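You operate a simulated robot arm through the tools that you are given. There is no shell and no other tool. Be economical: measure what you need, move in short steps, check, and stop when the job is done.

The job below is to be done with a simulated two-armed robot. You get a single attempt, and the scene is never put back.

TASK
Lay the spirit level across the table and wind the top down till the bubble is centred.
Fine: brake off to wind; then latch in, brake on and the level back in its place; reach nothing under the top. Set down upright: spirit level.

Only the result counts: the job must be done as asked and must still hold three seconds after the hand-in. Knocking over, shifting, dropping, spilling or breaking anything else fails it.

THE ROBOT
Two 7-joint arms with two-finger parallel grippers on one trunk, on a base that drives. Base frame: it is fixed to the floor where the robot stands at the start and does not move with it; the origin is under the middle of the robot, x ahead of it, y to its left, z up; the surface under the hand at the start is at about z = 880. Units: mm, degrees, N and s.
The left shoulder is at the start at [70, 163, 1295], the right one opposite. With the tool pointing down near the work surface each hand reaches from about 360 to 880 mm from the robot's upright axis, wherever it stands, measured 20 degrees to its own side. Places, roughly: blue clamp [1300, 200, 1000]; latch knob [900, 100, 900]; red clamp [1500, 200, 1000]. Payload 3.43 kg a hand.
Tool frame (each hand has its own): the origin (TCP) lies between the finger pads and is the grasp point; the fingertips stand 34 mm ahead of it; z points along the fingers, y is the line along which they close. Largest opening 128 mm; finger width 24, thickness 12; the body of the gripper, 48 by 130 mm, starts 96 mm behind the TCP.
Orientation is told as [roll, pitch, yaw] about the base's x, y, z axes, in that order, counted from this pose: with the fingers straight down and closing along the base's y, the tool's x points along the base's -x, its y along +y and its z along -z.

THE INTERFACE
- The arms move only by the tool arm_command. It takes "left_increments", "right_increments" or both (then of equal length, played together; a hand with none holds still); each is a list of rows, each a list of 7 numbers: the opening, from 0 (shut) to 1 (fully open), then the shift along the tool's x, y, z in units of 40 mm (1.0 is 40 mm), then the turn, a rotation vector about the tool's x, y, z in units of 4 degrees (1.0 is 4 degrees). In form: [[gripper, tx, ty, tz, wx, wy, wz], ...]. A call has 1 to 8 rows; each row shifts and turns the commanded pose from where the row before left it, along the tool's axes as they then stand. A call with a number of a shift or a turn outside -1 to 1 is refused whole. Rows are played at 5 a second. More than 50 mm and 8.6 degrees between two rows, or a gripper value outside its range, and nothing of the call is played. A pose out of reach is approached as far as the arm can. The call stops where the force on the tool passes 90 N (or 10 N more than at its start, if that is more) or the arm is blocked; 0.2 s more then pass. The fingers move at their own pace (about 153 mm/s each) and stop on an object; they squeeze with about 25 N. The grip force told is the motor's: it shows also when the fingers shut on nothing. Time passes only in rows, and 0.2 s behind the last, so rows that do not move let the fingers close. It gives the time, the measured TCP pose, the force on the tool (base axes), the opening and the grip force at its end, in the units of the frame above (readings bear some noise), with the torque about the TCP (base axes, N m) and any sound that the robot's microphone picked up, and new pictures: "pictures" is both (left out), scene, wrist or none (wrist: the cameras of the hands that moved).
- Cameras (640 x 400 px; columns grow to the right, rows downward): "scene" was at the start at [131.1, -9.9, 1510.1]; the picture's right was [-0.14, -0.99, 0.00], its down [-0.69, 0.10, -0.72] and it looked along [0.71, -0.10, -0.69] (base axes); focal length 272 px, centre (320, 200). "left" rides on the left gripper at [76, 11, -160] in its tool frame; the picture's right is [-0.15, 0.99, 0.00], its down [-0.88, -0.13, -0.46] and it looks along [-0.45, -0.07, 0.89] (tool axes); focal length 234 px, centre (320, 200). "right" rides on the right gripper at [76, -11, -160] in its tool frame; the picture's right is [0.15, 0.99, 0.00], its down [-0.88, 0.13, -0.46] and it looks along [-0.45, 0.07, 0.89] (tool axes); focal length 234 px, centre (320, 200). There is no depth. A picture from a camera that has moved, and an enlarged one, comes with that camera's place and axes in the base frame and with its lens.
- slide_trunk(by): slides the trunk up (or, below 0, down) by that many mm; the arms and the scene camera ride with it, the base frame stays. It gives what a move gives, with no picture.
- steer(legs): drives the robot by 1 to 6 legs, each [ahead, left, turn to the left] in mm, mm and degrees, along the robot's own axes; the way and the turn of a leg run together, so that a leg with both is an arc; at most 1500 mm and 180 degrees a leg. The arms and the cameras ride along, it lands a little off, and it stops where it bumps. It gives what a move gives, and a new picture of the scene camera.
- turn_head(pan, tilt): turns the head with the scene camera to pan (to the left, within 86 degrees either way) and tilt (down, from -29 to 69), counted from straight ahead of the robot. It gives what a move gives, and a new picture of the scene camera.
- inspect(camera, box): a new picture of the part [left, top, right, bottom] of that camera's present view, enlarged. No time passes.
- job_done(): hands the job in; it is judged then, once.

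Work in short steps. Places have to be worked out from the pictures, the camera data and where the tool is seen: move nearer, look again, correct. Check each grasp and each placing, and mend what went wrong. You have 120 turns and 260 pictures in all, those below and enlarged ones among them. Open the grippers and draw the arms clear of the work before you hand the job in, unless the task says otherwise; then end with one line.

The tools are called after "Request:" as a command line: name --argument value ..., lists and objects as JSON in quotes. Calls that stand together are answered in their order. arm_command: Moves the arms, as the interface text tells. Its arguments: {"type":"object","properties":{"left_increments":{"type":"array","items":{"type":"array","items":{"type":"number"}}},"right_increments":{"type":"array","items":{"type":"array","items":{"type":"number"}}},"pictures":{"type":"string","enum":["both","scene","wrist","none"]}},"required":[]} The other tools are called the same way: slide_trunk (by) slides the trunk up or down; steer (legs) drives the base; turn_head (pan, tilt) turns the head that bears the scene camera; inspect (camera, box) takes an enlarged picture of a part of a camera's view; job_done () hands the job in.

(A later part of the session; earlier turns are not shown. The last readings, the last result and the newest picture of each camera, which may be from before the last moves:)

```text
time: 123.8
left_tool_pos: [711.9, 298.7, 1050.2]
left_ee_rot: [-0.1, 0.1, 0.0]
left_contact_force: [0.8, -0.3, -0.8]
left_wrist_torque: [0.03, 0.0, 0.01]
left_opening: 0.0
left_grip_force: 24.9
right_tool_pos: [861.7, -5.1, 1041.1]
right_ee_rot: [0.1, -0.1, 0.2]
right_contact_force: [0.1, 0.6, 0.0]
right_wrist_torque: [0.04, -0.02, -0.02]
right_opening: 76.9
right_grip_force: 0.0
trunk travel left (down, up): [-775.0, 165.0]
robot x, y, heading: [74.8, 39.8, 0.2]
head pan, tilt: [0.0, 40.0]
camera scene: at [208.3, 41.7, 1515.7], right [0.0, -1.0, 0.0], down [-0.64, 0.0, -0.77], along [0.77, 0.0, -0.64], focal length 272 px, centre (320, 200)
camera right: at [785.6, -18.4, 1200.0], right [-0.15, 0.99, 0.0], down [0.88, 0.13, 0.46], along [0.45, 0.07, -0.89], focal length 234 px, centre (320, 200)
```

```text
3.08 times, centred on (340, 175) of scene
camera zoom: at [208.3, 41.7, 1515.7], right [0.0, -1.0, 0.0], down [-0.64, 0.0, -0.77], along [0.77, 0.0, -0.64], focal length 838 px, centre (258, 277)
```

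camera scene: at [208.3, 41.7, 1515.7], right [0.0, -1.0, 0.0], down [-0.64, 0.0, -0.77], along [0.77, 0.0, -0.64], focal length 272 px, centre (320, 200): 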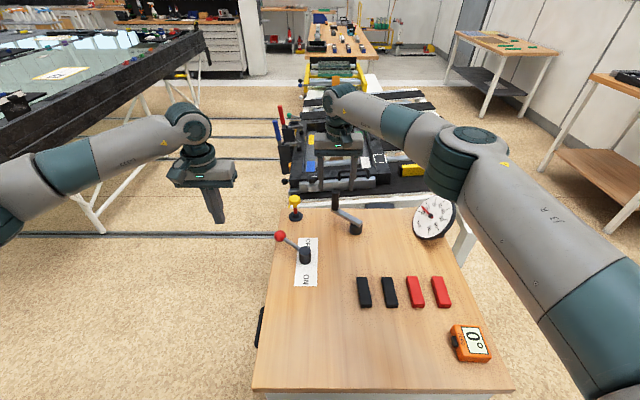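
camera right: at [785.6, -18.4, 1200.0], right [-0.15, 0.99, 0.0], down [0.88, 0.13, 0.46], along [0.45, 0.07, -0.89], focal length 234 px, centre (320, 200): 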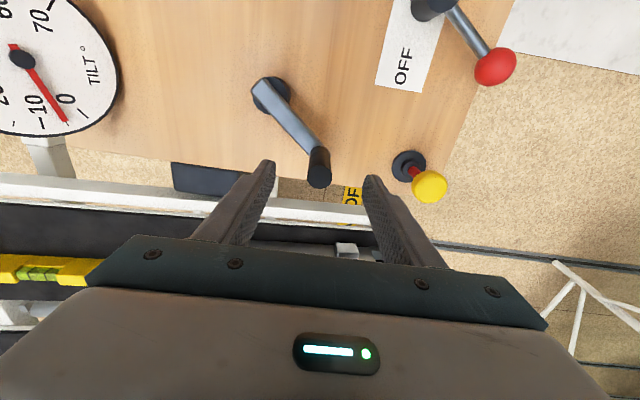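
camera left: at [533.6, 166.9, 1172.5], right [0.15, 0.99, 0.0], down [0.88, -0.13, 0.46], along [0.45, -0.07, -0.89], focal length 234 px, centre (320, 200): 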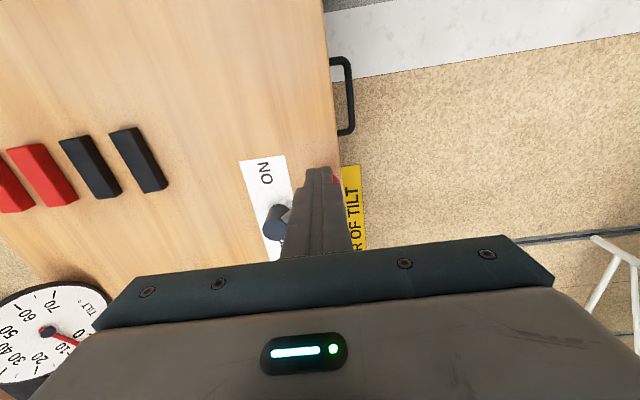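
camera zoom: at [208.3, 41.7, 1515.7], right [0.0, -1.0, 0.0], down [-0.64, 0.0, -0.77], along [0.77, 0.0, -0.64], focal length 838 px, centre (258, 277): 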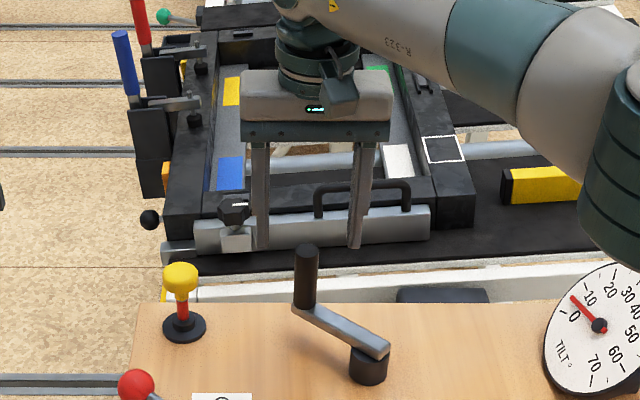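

Handle at ≈[865,−5]; lower to z≈975 and grip it.

Request:
arm_command --right_increments '[[0.6, -0.09, 0, 0.85, 0, 0, 0], [0.6, 0, 0, 0.8, 0, 0, 0], [0.6, 0, 0, 0, 0, 0, 0], [0, 0, 0, 0, 0, 0, 0], [0, 0, 0, 0, 0, 0, 0]]' --pictures "wrist"

Request:
inspect --camera "scene" --box '[290, 140, 480, 260]'

```text
time: 125.0
left_tool_pos: [711.6, 298.4, 1051.0]
left_ee_rot: [-0.1, 0.0, 0.0]
left_contact_force: [0.2, 0.5, 0.6]
left_wrist_torque: [-0.01, -0.03, 0.02]
left_opening: 0.1
left_grip_force: 25.2
right_tool_pos: [866.8, -5.1, 975.7]
right_ee_rot: [0.0, -0.1, 0.3]
right_contact_force: [-2.3, -3.3, 0.1]
right_wrist_torque: [-0.45, -0.32, 0.02]
right_opening: 23.7
right_grip_force: 45.1
trunk travel left (down, up): [-775.0, 165.0]
robot x, y, heading: [73.5, 40.8, 0.0]
head pan, tilt: [0.0, 40.0]
camera right: at [789.9, -17.9, 1134.7], right [-0.15, 0.99, 0.0], down [0.88, 0.13, 0.46], along [0.45, 0.07, -0.89], focal length 234 px, centre (320, 200)
```

right: 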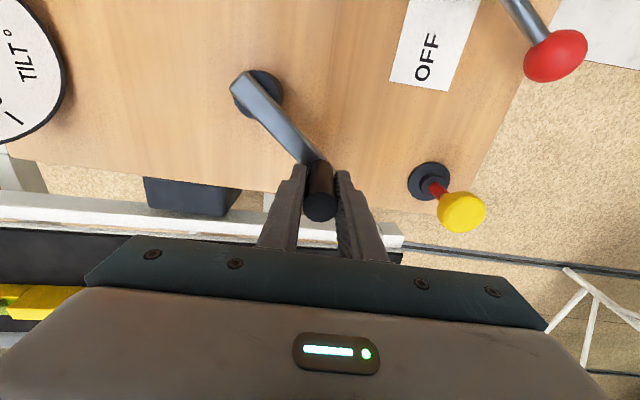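

```text
3.33 times, centred on (385, 200) of scene
camera zoom: at [208.0, 42.2, 1515.8], right [0.0, -1.0, 0.0], down [-0.64, 0.0, -0.77], along [0.77, 0.0, -0.64], focal length 908 px, centre (103, 200)
```

zoom: 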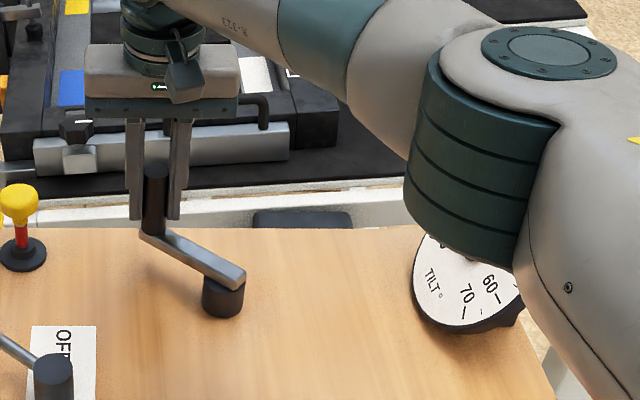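

Gripped firmly. Test wind: 40° counter-clockwise about hub [807.5,−69], then compare dial and bubble.

Request:
arm_command --right_increments '[[0, 0.3, 0.232, 0, 0, 0, 0], [0, 0.34, 0.18, 0, 0, 0, 0], [0, 0.36, 0.118, 0, 0, 0, 0], [0, 0.378, 0.052, 0, 0, 0, 0], [0, 0, 0, 0, 0, 0, 0]]' --pictures "both"

Request:
inspect --camera "scene" --box '[290, 140, 480, 260]'

```text
time: 126.2
left_tool_pos: [711.6, 296.2, 1051.2]
left_ee_rot: [0.1, 0.0, -0.2]
left_contact_force: [-0.4, 0.1, -0.3]
left_wrist_torque: [-0.01, 0.02, 0.0]
left_opening: 0.3
left_grip_force: 24.6
right_tool_pos: [813.6, 14.3, 976.4]
right_ee_rot: [0.0, -0.2, 0.1]
right_contact_force: [14.0, -24.8, 14.9]
right_wrist_torque: [-0.36, -0.01, -0.13]
right_opening: 23.7
right_grip_force: 44.8
trunk travel left (down, up): [-775.0, 165.0]
robot x, y, heading: [71.5, 32.2, 0.1]
head pan, tilt: [0.0, 40.0]
camera scene: at [208.8, 38.2, 1515.8], right [0.0, -1.0, 0.0], down [-0.64, 0.0, -0.77], along [0.77, 0.0, -0.64], focal length 272 px, centre (320, 200)
camera right: at [737.1, 1.8, 1134.2], right [-0.15, 0.99, 0.0], down [0.88, 0.13, 0.46], along [0.45, 0.07, -0.89], focal length 234 px, centre (320, 200)
```

scene: 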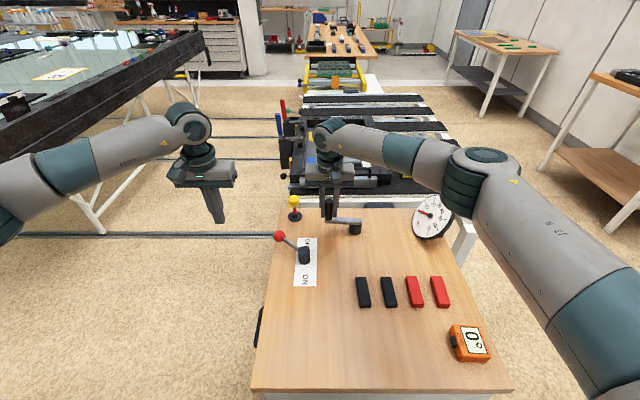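
right: 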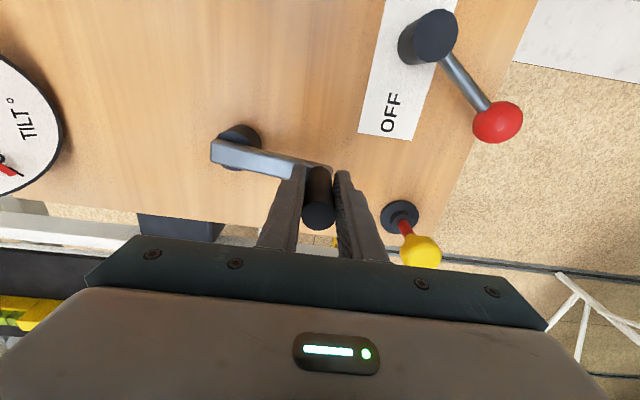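

```text
3.33 times, centred on (385, 200) of scene
camera zoom: at [208.8, 38.2, 1515.8], right [0.0, -1.0, 0.0], down [-0.64, 0.0, -0.77], along [0.77, 0.0, -0.64], focal length 908 px, centre (103, 200)
```

zoom: 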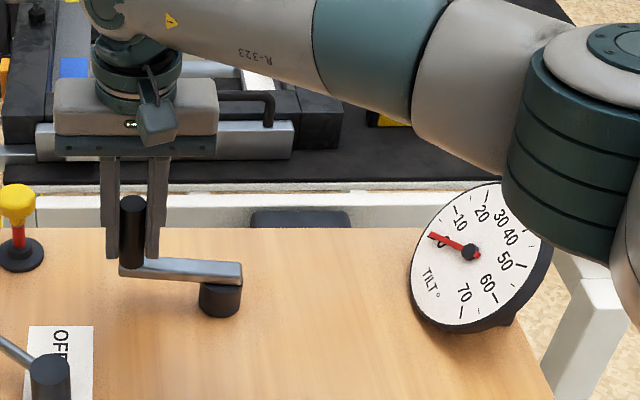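

Counter-clockwise lowers it: dial dropped markedly. I'll rotate the wrist 8° about the handle so the wrist camera can see the vial, and read the dial.

Request:
arm_command --right_increments '[[0, 0, -0.1, 0, 0, 0, 1], [0, 0, 0, 0, 0, 0, 1], [0, 0, 0, 0, 0, 0, 0]]' --pictures "wrist"

Request:
inspect --camera "scene" --box '[405, 185, 465, 245]'

Request:
inspect --camera "right" --box '[0, 270, 100, 350]'

```text
time: 127.0
left_tool_pos: [711.1, 299.4, 1050.8]
left_ee_rot: [0.0, 0.0, 0.0]
left_contact_force: [-0.6, -0.3, -0.4]
left_wrist_torque: [-0.04, 0.0, -0.02]
left_opening: 0.0
left_grip_force: 25.3
right_tool_pos: [813.4, 14.4, 975.2]
right_ee_rot: [0.3, -0.2, -7.7]
right_contact_force: [14.3, -10.2, 16.6]
right_wrist_torque: [-1.33, -0.99, 0.16]
right_opening: 23.6
right_grip_force: 45.0
trunk travel left (down, up): [-775.0, 165.0]
robot x, y, heading: [72.8, 43.0, 0.2]
head pan, tilt: [0.0, 40.0]
camera right: at [734.6, 12.9, 1133.8], right [-0.01, 1.0, 0.0], down [0.89, 0.01, 0.46], along [0.46, 0.01, -0.89], focal length 234 px, centre (320, 200)
```

right: 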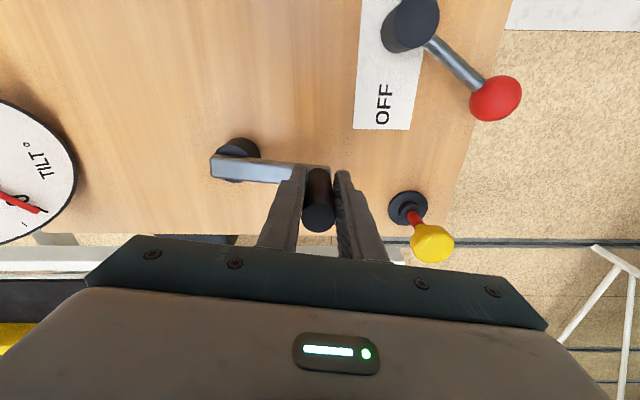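

```text
6.67 times, centred on (435, 215) of scene
camera zoom: at [208.3, 41.5, 1515.8], right [0.0, -1.0, 0.0], down [-0.64, 0.0, -0.77], along [0.77, 0.0, -0.64], focal length 1816 px, centre (-447, 100)
```

zoom: 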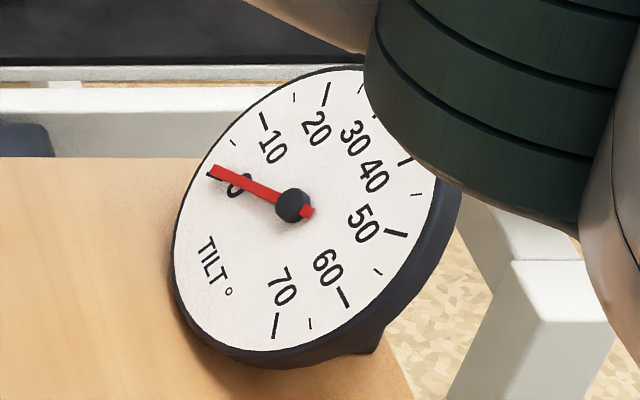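

```text
5.00 times, centred on (50, 310) of right
camera zoom: at [734.6, 12.9, 1133.8], right [-0.01, 1.0, 0.0], down [0.89, 0.01, 0.46], along [0.46, 0.01, -0.89], focal length 1171 px, centre (1670, -350)
```

zoom: 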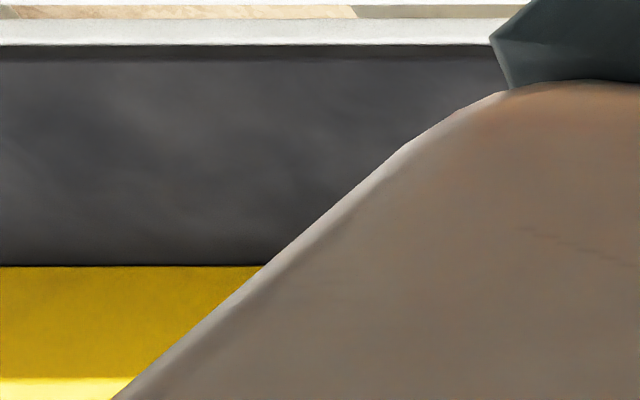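

Dial now ≈0–1°. The right arm blocks the level from the head camera, so I'll release, retract the right hand, and crank with the left hand instead.

Request:
arm_command --right_increments '[[0.5, 0, 0, 0, 0, 0, 0], [0.5, 0, 0, 0, 0, 0, 0], [0.5, 0, 0, -1, 0, 0, 0], [0.5, 0, 0, -1, 0, 0, 0], [0.5, 0, 0, -1, 0, 0, 0], [0.5, 0, 0, -1, 0, 0, 0], [0.5, 0, 0, -1, 0, 0, 0], [0.5, 0, 0, -1, 0, 0, 0]]' --pictures "none"

Request:
arm_command --right_increments '[[0.5, 0.85, -0.75, 0, 0, 0, 0], [0.5, 0.85, -0.75, 0, 0, 0, 0], [0.5, 0.85, -0.75, 0, 0, 0, 0], [0.5, 0.85, -0.75, 0, 0, 0, 0], [0.5, 0.85, -0.75, 0, 0, 0, 0], [0.5, 0.85, -0.75, 0, 0, 0, 0], [0.5, 0.85, -0.75, 0, 0, 0, 0], [0.5, 0.85, -0.75, 0, 0, 0, 0]]' --pictures "scene"

Request:
inspect --camera "scene" --box '[395, 145, 480, 180]'

```text
time: 128.8
left_tool_pos: [712.1, 301.3, 1050.5]
left_ee_rot: [-0.1, -0.1, -0.1]
left_contact_force: [0.3, 0.3, -0.4]
left_wrist_torque: [0.02, 0.0, 0.03]
left_opening: 0.1
left_grip_force: 25.4
right_tool_pos: [812.8, 14.1, 1217.1]
right_ee_rot: [0.0, -0.2, -7.7]
right_contact_force: [-0.6, 0.6, -0.1]
right_wrist_torque: [-0.02, -0.04, 0.05]
right_opening: 64.0
right_grip_force: 0.0
trunk travel left (down, up): [-775.0, 165.0]
robot x, y, heading: [72.2, 39.3, 0.2]
head pan, tilt: [0.0, 40.0]
```

```text
time: 130.6
left_tool_pos: [710.4, 300.2, 1050.8]
left_ee_rot: [0.1, -0.1, 0.0]
left_contact_force: [0.8, -0.4, 0.2]
left_wrist_torque: [0.03, -0.04, 0.04]
left_opening: 0.0
left_grip_force: 24.7
right_tool_pos: [507.6, -188.2, 1211.9]
right_ee_rot: [0.1, -0.2, -7.6]
right_contact_force: [0.1, 0.0, 0.2]
right_wrist_torque: [0.04, -0.05, -0.04]
right_opening: 63.9
right_grip_force: 0.1
trunk travel left (down, up): [-775.0, 165.0]
robot x, y, heading: [73.6, 37.4, 0.2]
head pan, tilt: [0.0, 40.0]
camera scene: at [206.7, 40.9, 1515.9], right [0.0, -1.0, 0.0], down [-0.64, 0.0, -0.77], along [0.77, 0.0, -0.64], focal length 272 px, centre (320, 200)
```

scene: 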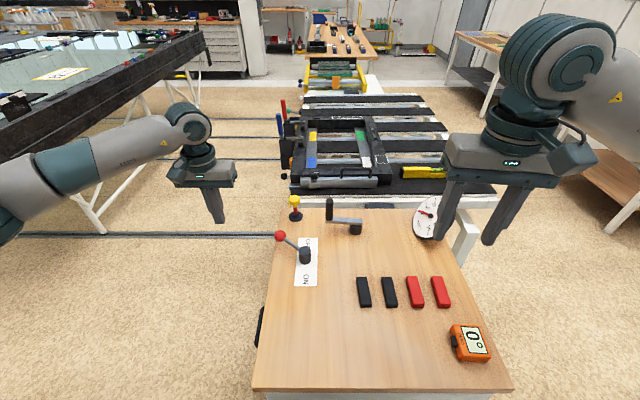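

```text
7.53 times, centred on (438, 162) of scene
camera zoom: at [206.7, 40.9, 1515.9], right [0.0, -1.0, 0.0], down [-0.64, 0.0, -0.77], along [0.77, 0.0, -0.64], focal length 2051 px, centre (-565, 482)
```

zoom: 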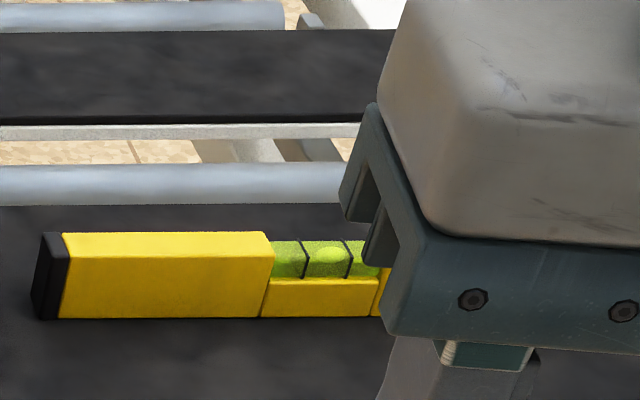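

Bubble is nearly centred, slightly to the right. Move the right hand fully out and shift the robot right 110 mm so the left hand reaches the crank comfortably.

Request:
arm_command --right_increments '[[0.5, 0, -1, 0, 0, 0, 0], [0.5, 0, -1, 0, 0, 0, 0], [0.5, 0, -1, 0, 0, 0, 0], [0.5, 0, -1, 0, 0, 0, 0], [0.5, 0, -1, 0, 0, 0, 0]]' --pictures "none"

Request:
steer --legs '[[0, -110, 0]]'

Request:
inspect --camera "scene" --box '[370, 145, 440, 185]'

```text
time: 131.8
left_tool_pos: [710.5, 298.6, 1051.7]
left_ee_rot: [-0.1, -0.1, 0.0]
left_contact_force: [0.5, 0.8, 0.0]
left_wrist_torque: [0.0, -0.03, -0.04]
left_opening: 0.2
left_grip_force: 24.7
right_tool_pos: [481.9, -387.0, 1214.9]
right_ee_rot: [0.1, -0.2, -7.8]
right_contact_force: [-0.6, 0.1, 0.2]
right_wrist_torque: [0.06, -0.03, -0.01]
right_opening: 64.1
right_grip_force: 0.1
trunk travel left (down, up): [-775.0, 165.0]
robot x, y, heading: [72.7, 39.7, 0.5]
head pan, tilt: [0.0, 40.0]
```

```text
time: 133.0
left_tool_pos: [711.7, 190.7, 1049.7]
left_ee_rot: [-0.1, 0.0, 0.0]
left_contact_force: [0.7, -0.1, -0.2]
left_wrist_torque: [-0.03, -0.02, -0.04]
left_opening: 0.0
left_grip_force: 25.1
right_tool_pos: [484.4, -493.4, 1215.5]
right_ee_rot: [0.0, -0.1, -7.6]
right_contact_force: [0.8, 0.7, 0.8]
right_wrist_torque: [0.02, -0.01, 0.04]
right_opening: 63.9
right_grip_force: 0.0
trunk travel left (down, up): [-775.0, 165.0]
robot x, y, heading: [73.0, -73.3, 0.2]
head pan, tilt: [0.0, 40.0]
camera scene: at [208.7, -66.2, 1515.8], right [0.0, -1.0, 0.0], down [-0.64, 0.0, -0.77], along [0.77, 0.0, -0.64], focal length 272 px, centre (320, 200)
```

scene: 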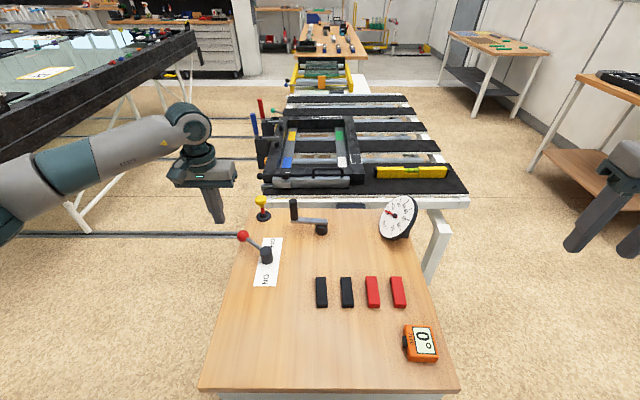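

```text
9.14 times, centred on (405, 165) of scene
camera zoom: at [208.7, -66.2, 1515.8], right [0.0, -1.0, 0.0], down [-0.64, 0.0, -0.77], along [0.77, 0.0, -0.64], focal length 2490 px, centre (-457, 520)
```

zoom: 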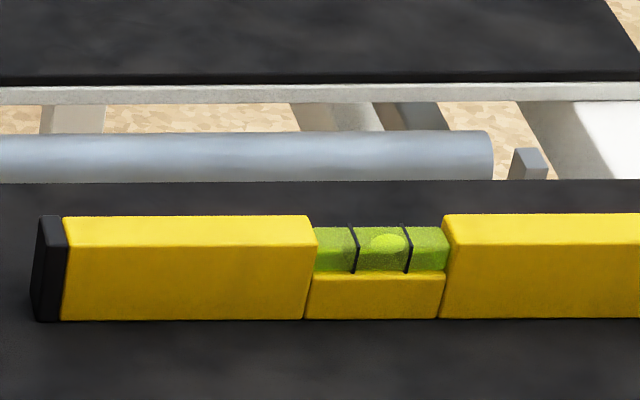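

Request:
inspect --camera "scene" --box '[400, 165, 424, 180]'

Request:
inspect --camera "scene" --box '[250, 180, 350, 250]'

```text
16.00 times, centred on (412, 172) of scene
camera zoom: at [208.7, -66.2, 1515.8], right [0.0, -1.0, 0.0], down [-0.64, 0.0, -0.77], along [0.77, 0.0, -0.64], focal length 4358 px, centre (-1152, 640)
```

zoom: 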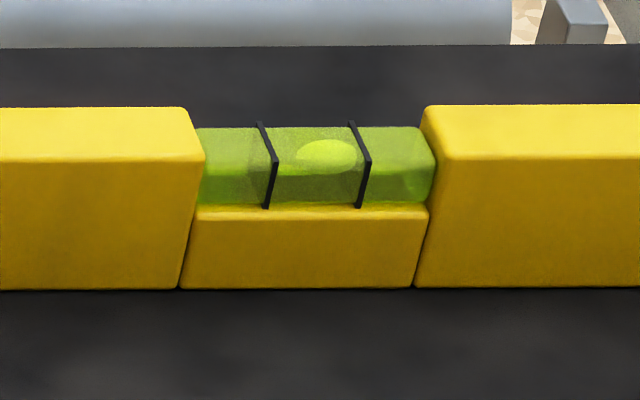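

```text
5.71 times, centred on (300, 215) of scene
camera zoom: at [208.7, -66.2, 1515.8], right [0.0, -1.0, 0.0], down [-0.64, 0.0, -0.77], along [0.77, 0.0, -0.64], focal length 1556 px, centre (434, 114)
```

zoom: 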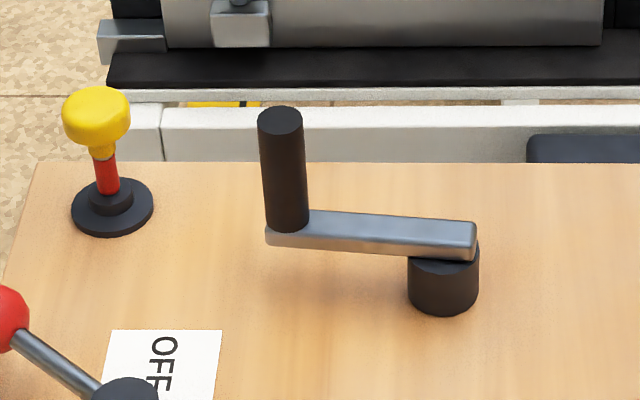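

Bubble looks slightly right of centre, but I view it obliquely. I'll place the right wrist camera squarely in front of the level (camera y≈−430) for a parallax-free view.

Request:
arm_command --right_increments '[[0.5, -0.8, 0.5, 0, 0, 0, -0.95], [0.5, -1, 0.4, 0, 0, 0, -0.95], [0.5, -1, 0, 0, 0, 0, 0], [0.5, -1, 0, 0, 0, 0, 0], [0.5, 0, 0, 0, 0, 0, 0]]' --pictures "wrist"

```text
time: 134.2
left_tool_pos: [711.5, 189.9, 1050.0]
left_ee_rot: [0.0, 0.0, 0.1]
left_contact_force: [0.2, 0.4, 0.3]
left_wrist_torque: [0.02, -0.01, -0.01]
left_opening: 0.0
left_grip_force: 24.7
right_tool_pos: [638.2, -464.5, 1214.2]
right_ee_rot: [0.2, -0.1, -0.1]
right_contact_force: [0.1, -0.3, -0.6]
right_wrist_torque: [0.01, -0.02, -0.02]
right_opening: 64.2
right_grip_force: 0.1
trunk travel left (down, up): [-775.0, 165.0]
robot x, y, heading: [76.8, -70.5, 0.2]
head pan, tilt: [0.0, 40.0]
camera right: at [561.2, -478.1, 1373.0], right [-0.14, 0.99, 0.0], down [0.88, 0.13, 0.46], along [0.45, 0.07, -0.89], focal length 234 px, centre (320, 200)
```

right: 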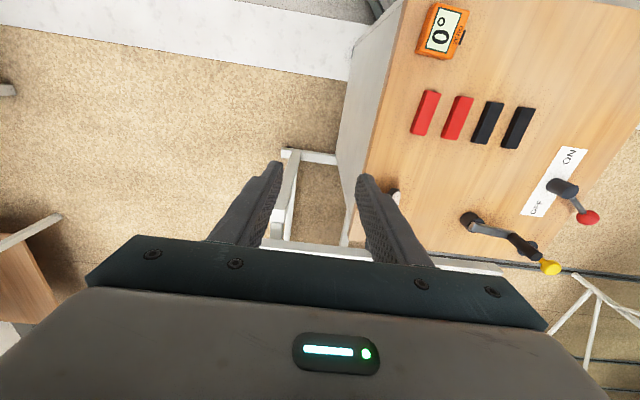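

The wrist camera's forward view is hidden by the gripper. Instead I'll slide the whole robot right so the head camera faces the vial squarely.

Request:
steer --legs '[[0, -362, 0]]'

Request:
inspect --camera "scene" --box '[304, 160, 336, 180]'

```text
time: 136.5
left_tool_pos: [713.6, -176.5, 1051.1]
left_ee_rot: [-0.1, 0.0, -0.4]
left_contact_force: [1.0, -0.1, 0.1]
left_wrist_torque: [-0.04, 0.01, -0.01]
left_opening: 0.0
left_grip_force: 25.1
right_tool_pos: [637.5, -834.5, 1214.2]
right_ee_rot: [0.0, -0.1, -0.6]
right_contact_force: [1.0, -0.2, -0.7]
right_wrist_torque: [-0.01, -0.02, 0.02]
right_opening: 63.9
right_grip_force: 0.0
trunk travel left (down, up): [-775.0, 165.0]
robot x, y, heading: [72.7, -435.2, -0.2]
head pan, tilt: [0.0, 40.0]
camera scene: at [209.3, -431.8, 1515.7], right [0.0, -1.0, 0.0], down [-0.64, 0.0, -0.77], along [0.77, 0.0, -0.64], focal length 272 px, centre (320, 200)
```

scene: 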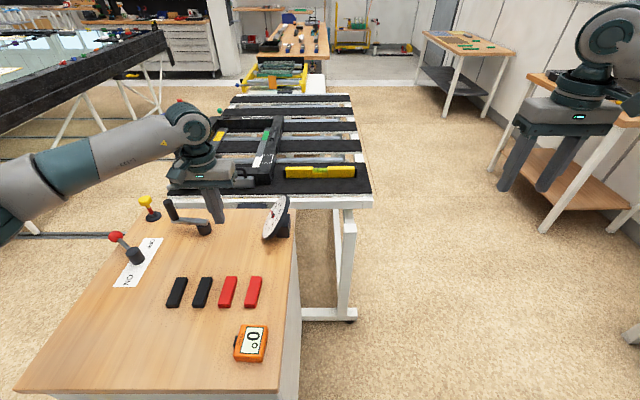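

```text
16.00 times, centred on (320, 170) of scene
camera zoom: at [209.3, -431.8, 1515.7], right [0.0, -1.0, 0.0], down [-0.64, 0.0, -0.77], along [0.77, 0.0, -0.64], focal length 4358 px, centre (320, 680)
```

zoom: 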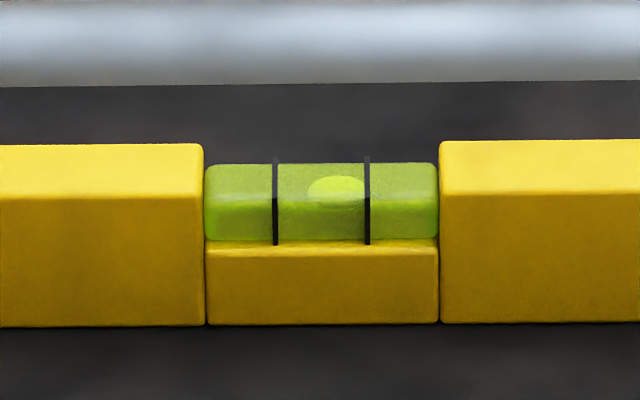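

Square view: line midpoint at 321 px, bubble at 336 px → ≈1° left, about 9–10° more crank. I'll slide left 135 mm so the left hand reaches the crank while the vial stays visible.

Request:
steer --legs '[[0, 135, 0]]'

Request:
inspect --camera "scene" --box '[180, 170, 300, 250]'

Request:
inspect --camera "scene" --box '[336, 162, 368, 182]'

```text
time: 137.8
left_tool_pos: [711.9, -45.1, 1050.2]
left_ee_rot: [0.1, 0.1, -0.2]
left_contact_force: [-0.3, -0.3, 0.1]
left_wrist_torque: [0.01, -0.04, -0.02]
left_opening: 0.2
left_grip_force: 25.2
right_tool_pos: [638.1, -700.4, 1214.7]
right_ee_rot: [0.1, -0.1, -0.2]
right_contact_force: [-1.1, -0.7, 0.1]
right_wrist_torque: [0.04, 0.0, -0.02]
right_opening: 64.1
right_grip_force: 0.1
trunk travel left (down, up): [-775.0, 165.0]
robot x, y, heading: [71.2, -301.4, 0.1]
head pan, tilt: [0.0, 40.0]
camera scene: at [209.3, -301.6, 1515.7], right [0.0, -1.0, 0.0], down [-0.64, 0.0, -0.77], along [0.77, 0.0, -0.64], focal length 272 px, centre (320, 200)
```

scene: 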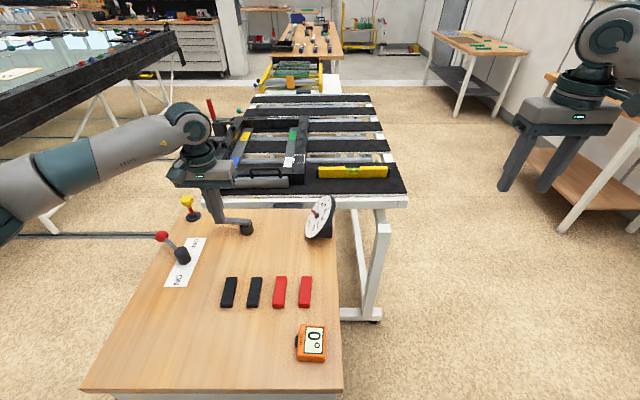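

```text
5.00 times, centred on (240, 210) of scene
camera zoom: at [209.3, -301.6, 1515.7], right [0.0, -1.0, 0.0], down [-0.64, 0.0, -0.77], along [0.77, 0.0, -0.64], focal length 1362 px, centre (720, 150)
```

zoom: 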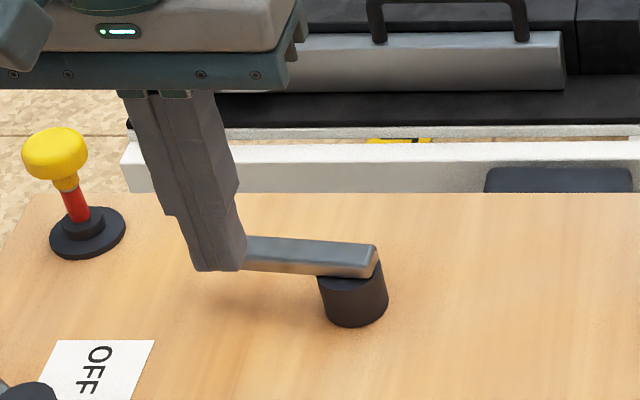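

```text
16.00 times, centred on (352, 172) of scene
camera zoom: at [209.3, -301.6, 1515.7], right [0.0, -1.0, 0.0], down [-0.64, 0.0, -0.77], along [0.77, 0.0, -0.64], focal length 4358 px, centre (-192, 648)
```

zoom: 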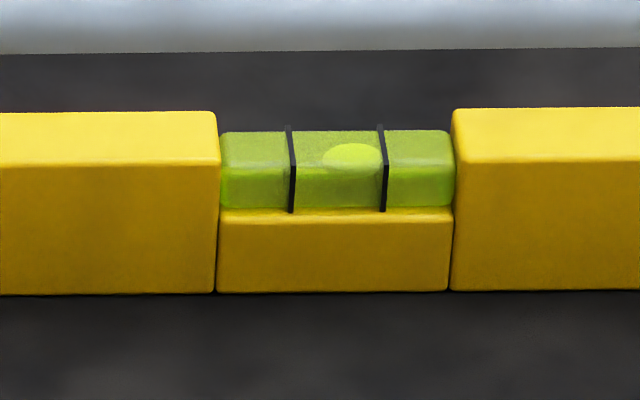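

From here the centred reading should be ≈3 px left of midpoint (parallax). Move the left hand over the handle at ≈[813,13].

Request:
arm_command --left_increments '[[0.55, -0.8, 0.5, 0, 0, 0, 0], [0.55, -0.85, 0.5, 0, 0, 0, 0], [0.55, -0.88, 0.45, 0, 0, 0, 0], [0.55, 0, 0, 0, 0, 0, 0]]' --pictures "wrist"

```text
time: 138.8
left_tool_pos: [816.1, 13.0, 1050.8]
left_ee_rot: [0.0, 0.0, -0.2]
left_contact_force: [-0.4, 0.3, 0.8]
left_wrist_torque: [0.03, 0.01, -0.04]
left_opening: 70.2
left_grip_force: 0.0
right_tool_pos: [637.4, -700.6, 1214.1]
right_ee_rot: [0.1, -0.2, -0.2]
right_contact_force: [0.1, 0.6, -0.8]
right_wrist_torque: [-0.01, -0.03, 0.01]
right_opening: 63.7
right_grip_force: 0.1
trunk travel left (down, up): [-775.0, 165.0]
robot x, y, heading: [75.4, -302.9, 0.0]
head pan, tilt: [0.0, 40.0]
camera left: at [738.2, 24.1, 1209.1], right [0.15, 0.99, 0.0], down [0.88, -0.13, 0.46], along [0.45, -0.07, -0.89], focal length 234 px, centre (320, 200)
```

left: 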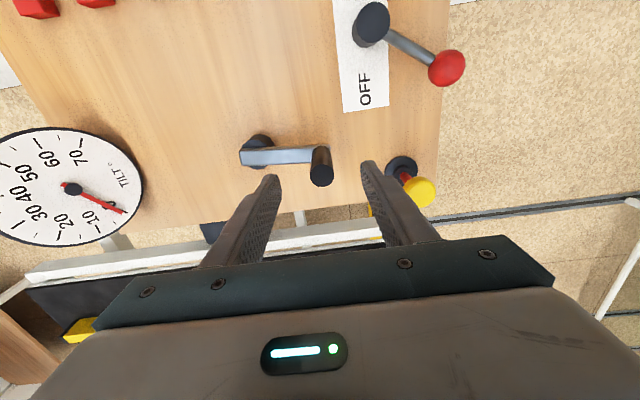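

Aligned. Lower and grip.

Request:
arm_command --left_increments '[[0.55, -0.05, 0, 0.9, 0, 0, 0], [0.55, 0, 0, 0.95, 0, 0, 0], [0.55, 0, 0, 0, 0, 0, 0], [0, 0, 0, 0, 0, 0, 0], [0, 0, 0, 0, 0, 0, 0]]' --pictures "wrist"

Request:
inspect --camera "scene" --box '[336, 162, 368, 182]'

```text
time: 140.0
left_tool_pos: [815.8, 14.1, 974.5]
left_ee_rot: [-0.1, 0.0, -0.2]
left_contact_force: [-0.4, 2.7, 0.5]
left_wrist_torque: [0.35, -0.57, 0.0]
left_opening: 24.0
left_grip_force: 45.1
right_tool_pos: [637.2, -699.4, 1214.7]
right_ee_rot: [0.1, -0.1, -0.3]
right_contact_force: [0.2, 0.1, 0.8]
right_wrist_torque: [-0.01, -0.02, 0.0]
right_opening: 63.8
right_grip_force: 0.0
trunk travel left (down, up): [-775.0, 165.0]
robot x, y, heading: [75.6, -303.1, 0.2]
head pan, tilt: [0.0, 40.0]
camera left: at [738.5, 25.1, 1134.2], right [0.15, 0.99, 0.0], down [0.88, -0.13, 0.46], along [0.45, -0.07, -0.89], focal length 234 px, centre (320, 200)
```

left: 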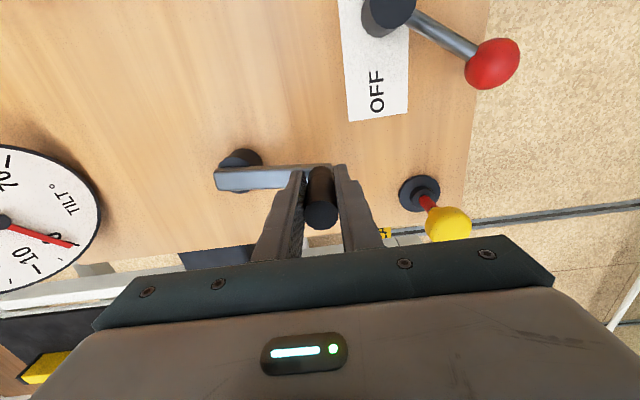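

```text
16.00 times, centred on (352, 172) of scene
camera zoom: at [208.9, -299.5, 1515.8], right [0.0, -1.0, 0.0], down [-0.64, 0.0, -0.77], along [0.77, 0.0, -0.64], focal length 4358 px, centre (-192, 648)
```

zoom: 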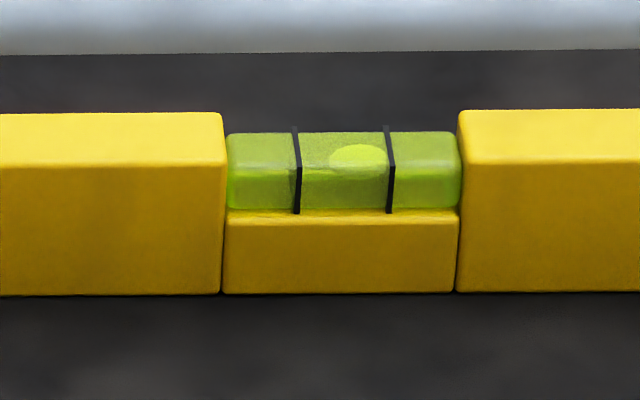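

Now wind ~7° (10 mm) counter-clockwise and check the bubble.

Request:
arm_command --left_increments '[[0, 0.13, 0, 0, 0, 0, 0], [0, 0.12, 0, 0, 0, 0, 0], [0, 0, 0, 0, 0, 0, 0], [0, 0, 0, 0, 0, 0, 0]]' --pictures "none"

Request:
inspect --camera "scene" --box '[336, 162, 368, 182]'

```text
time: 141.0
left_tool_pos: [807.9, 15.4, 975.5]
left_ee_rot: [-0.1, -0.1, -0.2]
left_contact_force: [18.3, 7.4, 9.9]
left_wrist_torque: [0.46, -0.97, 0.25]
left_opening: 23.8
left_grip_force: 45.2
right_tool_pos: [640.0, -698.1, 1213.8]
right_ee_rot: [0.0, -0.1, -0.3]
right_contact_force: [-0.3, 0.0, 0.0]
right_wrist_torque: [-0.01, 0.0, 0.0]
right_opening: 63.8
right_grip_force: 0.0
trunk travel left (down, up): [-775.0, 165.0]
robot x, y, heading: [75.1, -298.8, 0.2]
head pan, tilt: [0.0, 40.0]
```

```text
16.00 times, centred on (352, 172) of scene
camera zoom: at [211.0, -299.0, 1515.7], right [0.0, -1.0, 0.0], down [-0.64, 0.0, -0.77], along [0.77, 0.0, -0.64], focal length 4358 px, centre (-192, 648)
```

zoom: 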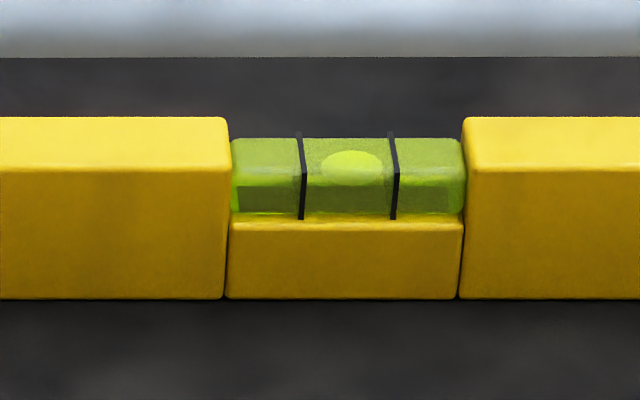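

Offset now ≈+1 px, target ≈−3 (parallax). Another 3 mm.

Request:
arm_command --left_increments '[[0, 0.08, 0, 0, 0, 0, 0], [0, 0, 0, 0, 0, 0, 0], [0, 0, 0, 0, 0, 0, 0]]' --pictures "none"

Request:
inspect --camera "scene" --box '[344, 165, 364, 177]'

```text
time: 141.8
left_tool_pos: [804.5, 14.9, 975.0]
left_ee_rot: [0.0, -0.1, -0.1]
left_contact_force: [25.1, 11.5, 15.3]
left_wrist_torque: [0.41, 0.36, 0.02]
left_opening: 24.0
left_grip_force: 45.2
right_tool_pos: [640.2, -697.4, 1212.6]
right_ee_rot: [0.0, 0.0, -0.3]
right_contact_force: [0.5, 0.2, 0.3]
right_wrist_torque: [0.03, 0.01, -0.03]
right_opening: 64.0
right_grip_force: 0.1
trunk travel left (down, up): [-775.0, 165.0]
robot x, y, heading: [75.0, -300.7, 0.3]
head pan, tilt: [0.0, 40.0]
```

```text
16.00 times, centred on (354, 171) of scene
camera zoom: at [211.7, -298.6, 1515.6], right [0.0, -1.0, 0.0], down [-0.64, 0.0, -0.76], along [0.76, 0.0, -0.64], focal length 4358 px, centre (-224, 664)
```

zoom: 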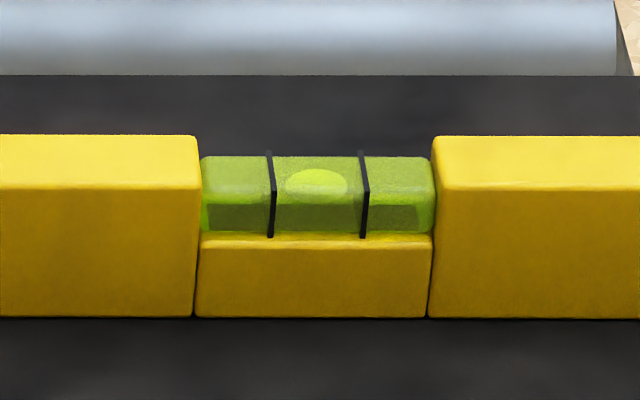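

Offset ≈−3 px: on target. Release the handle, rise, and verify from the square position.

Request:
arm_command --left_increments '[[0.5, 0, 0, 0, 0, 0, 0], [0.5, 0, 0, 0, 0, 0, 0], [0.5, 0, 0, -1, 0, 0, 0], [0.5, 0, 0, -1, 0, 0, 0], [0.5, 0, 0, -0.5, 0, 0, 0], [0.5, 0, 0, 0, 0, 0, 0]]' --pictures "none"

Request:
steer --legs '[[0, -135, 0]]'

Request:
inspect --camera "scene" --box '[304, 160, 336, 180]'

```text
time: 143.2
left_tool_pos: [804.5, 15.4, 1076.1]
left_ee_rot: [0.0, 0.1, -0.2]
left_contact_force: [-0.2, 0.1, 0.4]
left_wrist_torque: [0.01, 0.02, 0.01]
left_opening: 63.8
left_grip_force: 0.1
right_tool_pos: [638.0, -698.6, 1214.6]
right_ee_rot: [0.1, -0.1, -0.3]
right_contact_force: [-0.8, -0.2, 0.1]
right_wrist_torque: [-0.03, 0.02, 0.0]
right_opening: 64.1
right_grip_force: 0.0
trunk travel left (down, up): [-775.0, 165.0]
robot x, y, heading: [78.6, -299.9, 0.4]
head pan, tilt: [0.0, 40.0]
```

```text
time: 144.6
left_tool_pos: [804.3, -118.3, 1075.2]
left_ee_rot: [-0.1, -0.1, -0.1]
left_contact_force: [-0.1, -0.3, -0.3]
left_wrist_torque: [-0.02, 0.02, 0.0]
left_opening: 63.8
left_grip_force: 0.0
right_tool_pos: [638.2, -831.2, 1215.4]
right_ee_rot: [0.0, 0.0, -0.2]
right_contact_force: [0.8, 0.3, 0.0]
right_wrist_torque: [-0.02, -0.04, -0.01]
right_opening: 64.2
right_grip_force: 0.1
trunk travel left (down, up): [-775.0, 165.0]
robot x, y, heading: [74.8, -440.7, -0.1]
head pan, tilt: [0.0, 40.0]
camera scene: at [209.5, -432.2, 1515.7], right [0.0, -1.0, 0.0], down [-0.64, 0.0, -0.77], along [0.77, 0.0, -0.64], focal length 272 px, centre (320, 200)
```

scene: 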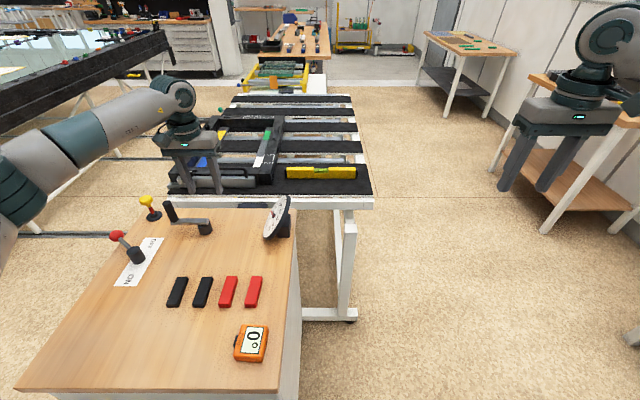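

```text
16.00 times, centred on (320, 170) of scene
camera zoom: at [209.5, -432.2, 1515.7], right [0.0, -1.0, 0.0], down [-0.64, 0.0, -0.77], along [0.77, 0.0, -0.64], focal length 4358 px, centre (320, 680)
```

zoom: 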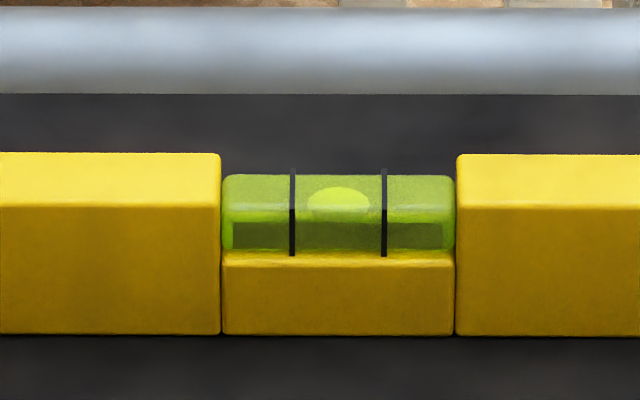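

Bubble is exactly centred (lines' midpoint 338, bubble 338.5). Next the latch: drive back left so the left hand can press the knob at ≈[874,122].

Request:
steer --legs '[[0, 350, 0]]'

Request:
arm_command --left_increments '[[0, -0.6, -0.6, 0, 0, 0, 0], [0, -0.6, -0.6, 0, 0, 0, 0], [0, -0.5, -0.6, 0, 0, 0, 0], [0, 0, -0.6, 0, 0, 0, 0], [0, 0, 0, 0, 0, 0, 0]]' --pictures "both"

```text
time: 146.9
left_tool_pos: [807.2, 235.1, 1076.6]
left_ee_rot: [0.0, 0.0, -0.5]
left_contact_force: [-0.6, -0.2, 0.3]
left_wrist_torque: [-0.02, -0.02, 0.02]
left_opening: 64.0
left_grip_force: 0.0
right_tool_pos: [636.4, -479.3, 1213.8]
right_ee_rot: [0.1, -0.2, -0.6]
right_contact_force: [-0.5, -0.3, -0.6]
right_wrist_torque: [0.03, 0.01, -0.02]
right_opening: 63.9
right_grip_force: 0.0
trunk travel left (down, up): [-775.0, 165.0]
robot x, y, heading: [74.5, -78.3, -0.5]
head pan, tilt: [0.0, 40.0]
camera scene: at [209.8, -77.9, 1515.7], right [0.0, -1.0, 0.0], down [-0.64, 0.0, -0.77], along [0.77, 0.0, -0.64], focal length 272 px, centre (320, 200)
```

scene: 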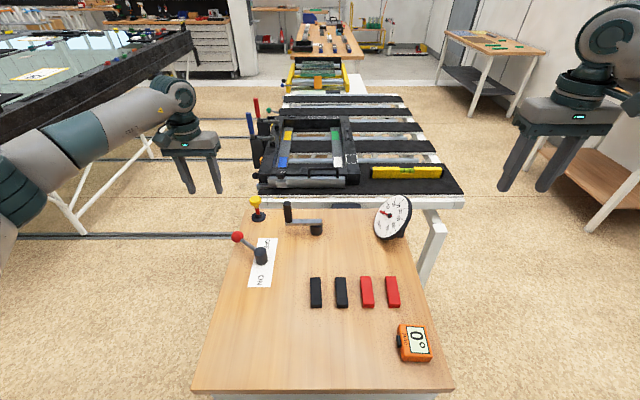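

```text
time: 148.1
left_tool_pos: [875.9, 137.5, 1076.7]
left_ee_rot: [-0.1, 0.0, -0.4]
left_contact_force: [-0.8, -0.2, -0.4]
left_wrist_torque: [0.01, -0.04, 0.02]
left_opening: 0.0
left_grip_force: 24.9
right_tool_pos: [636.1, -477.0, 1214.4]
right_ee_rot: [0.0, -0.2, -0.6]
right_contact_force: [-0.3, 0.2, 0.0]
right_wrist_torque: [-0.04, 0.02, 0.0]
right_opening: 63.9
right_grip_force: 0.1
trunk travel left (down, up): [-775.0, 165.0]
robot x, y, heading: [74.0, -77.4, -0.2]
head pan, tilt: [0.0, 40.0]
camera scene: at [209.7, -76.1, 1515.7], right [0.0, -1.0, 0.0], down [-0.64, 0.0, -0.77], along [0.77, 0.0, -0.64], focal length 272 px, centre (320, 200)
camera left: at [799.2, 149.8, 1236.2], right [0.15, 0.99, 0.0], down [0.88, -0.14, 0.46], along [0.45, -0.07, -0.89], focal length 234 px, centre (320, 200)
```

scene: 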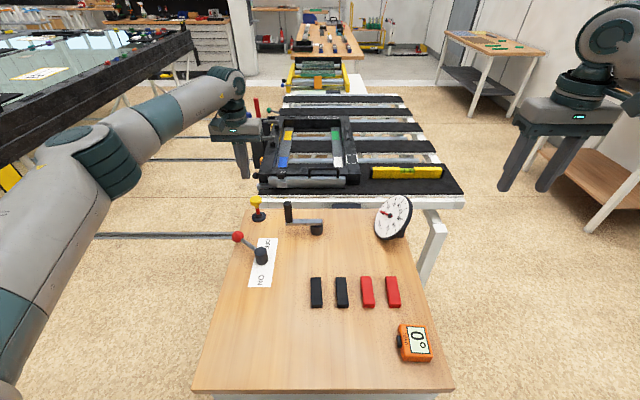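
left: 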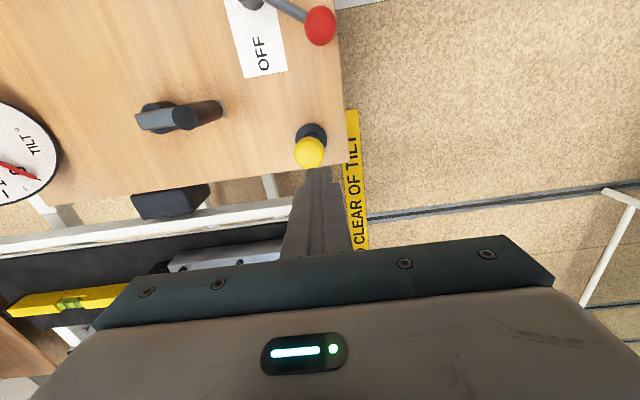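

Knob at ≈[873,124]. Centre above it and lower near its top.

Request:
arm_command --left_increments '[[0, 0.07, -0.33, 0, 0, 0, 0], [0, 0, 0, 0.8, 0, 0, 0], [0, 0, 0, 0.7, 0, 0, 0], [0, 0, 0, 0, 0, 0, 0]]' --pictures "wrist"

Request:
inspect --camera "scene" --box '[220, 130, 300, 230]'

```text
time: 149.1
left_tool_pos: [869.9, 124.3, 1015.9]
left_ee_rot: [0.0, 0.0, -0.5]
left_contact_force: [0.7, -0.4, 0.8]
left_wrist_torque: [-0.01, 0.01, 0.0]
left_opening: 0.2
left_grip_force: 25.3
right_tool_pos: [636.1, -480.2, 1214.3]
right_ee_rot: [0.1, 0.0, -0.6]
right_contact_force: [-0.2, -0.5, -0.4]
right_wrist_torque: [0.02, 0.01, -0.03]
right_opening: 64.0
right_grip_force: 0.0
trunk travel left (down, up): [-775.0, 165.0]
robot x, y, heading: [75.2, -78.3, -0.4]
head pan, tilt: [0.0, 40.0]
camera left: at [794.7, 136.4, 1176.1], right [0.15, 0.99, 0.0], down [0.88, -0.14, 0.46], along [0.45, -0.07, -0.89], focal length 234 px, centre (320, 200)
```

left: 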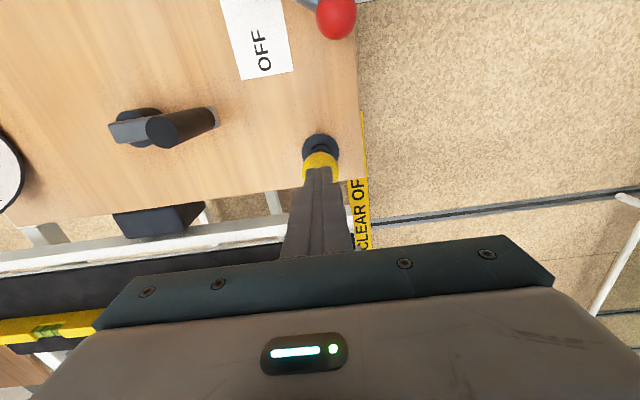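

```text
4.00 times, centred on (260, 180) of scene
camera zoom: at [209.2, -77.6, 1515.8], right [0.0, -1.0, 0.0], down [-0.64, 0.0, -0.77], along [0.77, 0.0, -0.64], focal length 1090 px, centre (560, 280)
```

zoom: 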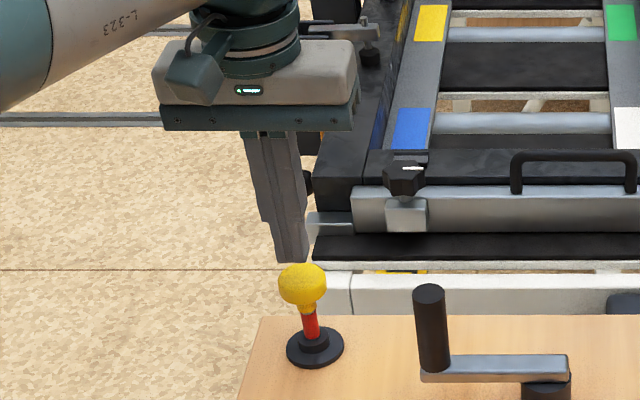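

Tips are just above the knob. Press down gradually.

Request:
arm_command --left_increments '[[0, -0.03, -0.04, 0.2, 0, 0, 0], [0, 0, 0, 0.2, 0, 0, 0], [0, 0, 0, 0.2, 0, 0, 0], [0, 0, 0, 0, 0, 0, 0]]' --pictures "none"

Request:
inspect --camera "scene" --box '[220, 130, 300, 230]'

```text
time: 150.1
left_tool_pos: [871.9, 123.9, 991.9]
left_ee_rot: [0.0, 0.0, -0.5]
left_contact_force: [0.7, -0.4, 2.5]
left_wrist_torque: [0.01, -0.02, -0.01]
left_opening: 0.0
left_grip_force: 25.2
right_tool_pos: [636.2, -479.5, 1214.3]
right_ee_rot: [0.2, -0.1, -0.6]
right_contact_force: [0.5, 0.2, 0.8]
right_wrist_torque: [0.02, 0.04, 0.04]
right_opening: 63.8
right_grip_force: 0.0
trunk travel left (down, up): [-775.0, 165.0]
robot x, y, heading: [77.2, -76.8, -0.2]
head pan, tilt: [0.0, 40.0]
```

```text
4.00 times, centred on (260, 180) of scene
camera zoom: at [209.7, -77.1, 1515.7], right [0.0, -1.0, 0.0], down [-0.64, 0.0, -0.77], along [0.77, 0.0, -0.64], focal length 1090 px, centre (560, 280)
```

zoom: 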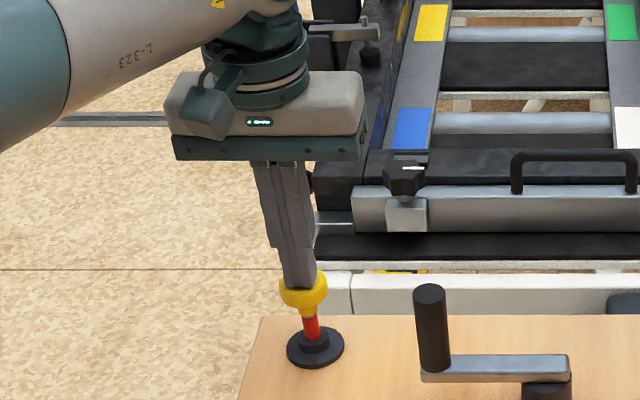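

Knob has begun to sink (red shortening), centred. Keep pressing.

Request:
arm_command --left_increments '[[0, 0, 0, 0.2, 0, 0, 0], [0, 0, 0, 0.2, 0, 0, 0], [0, 0, 0, 0.1, 0, 0, 0], [0, 0, 0, 0, 0, 0, 0]]' --pictures "none"

Request:
inspect --camera "scene" --box '[220, 130, 300, 230]'

```text
time: 151.1
left_tool_pos: [870.3, 122.2, 971.9]
left_ee_rot: [0.0, 0.0, -0.5]
left_contact_force: [-0.4, -0.7, 0.0]
left_wrist_torque: [-0.01, -0.02, 0.0]
left_opening: 0.0
left_grip_force: 24.8
right_tool_pos: [635.7, -478.8, 1213.7]
right_ee_rot: [0.1, -0.1, -0.6]
right_contact_force: [-0.2, -0.4, 0.3]
right_wrist_torque: [0.03, 0.01, 0.0]
right_opening: 64.0
right_grip_force: 0.0
trunk travel left (down, up): [-775.0, 165.0]
robot x, y, heading: [73.5, -77.0, -0.1]
head pan, tilt: [0.0, 40.0]
```

```text
4.00 times, centred on (260, 180) of scene
camera zoom: at [209.9, -77.0, 1515.7], right [0.0, -1.0, 0.0], down [-0.64, 0.0, -0.77], along [0.77, 0.0, -0.64], focal length 1090 px, centre (560, 280)
```

zoom: 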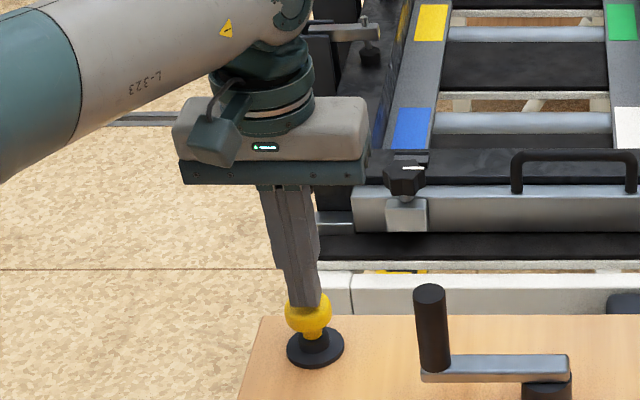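

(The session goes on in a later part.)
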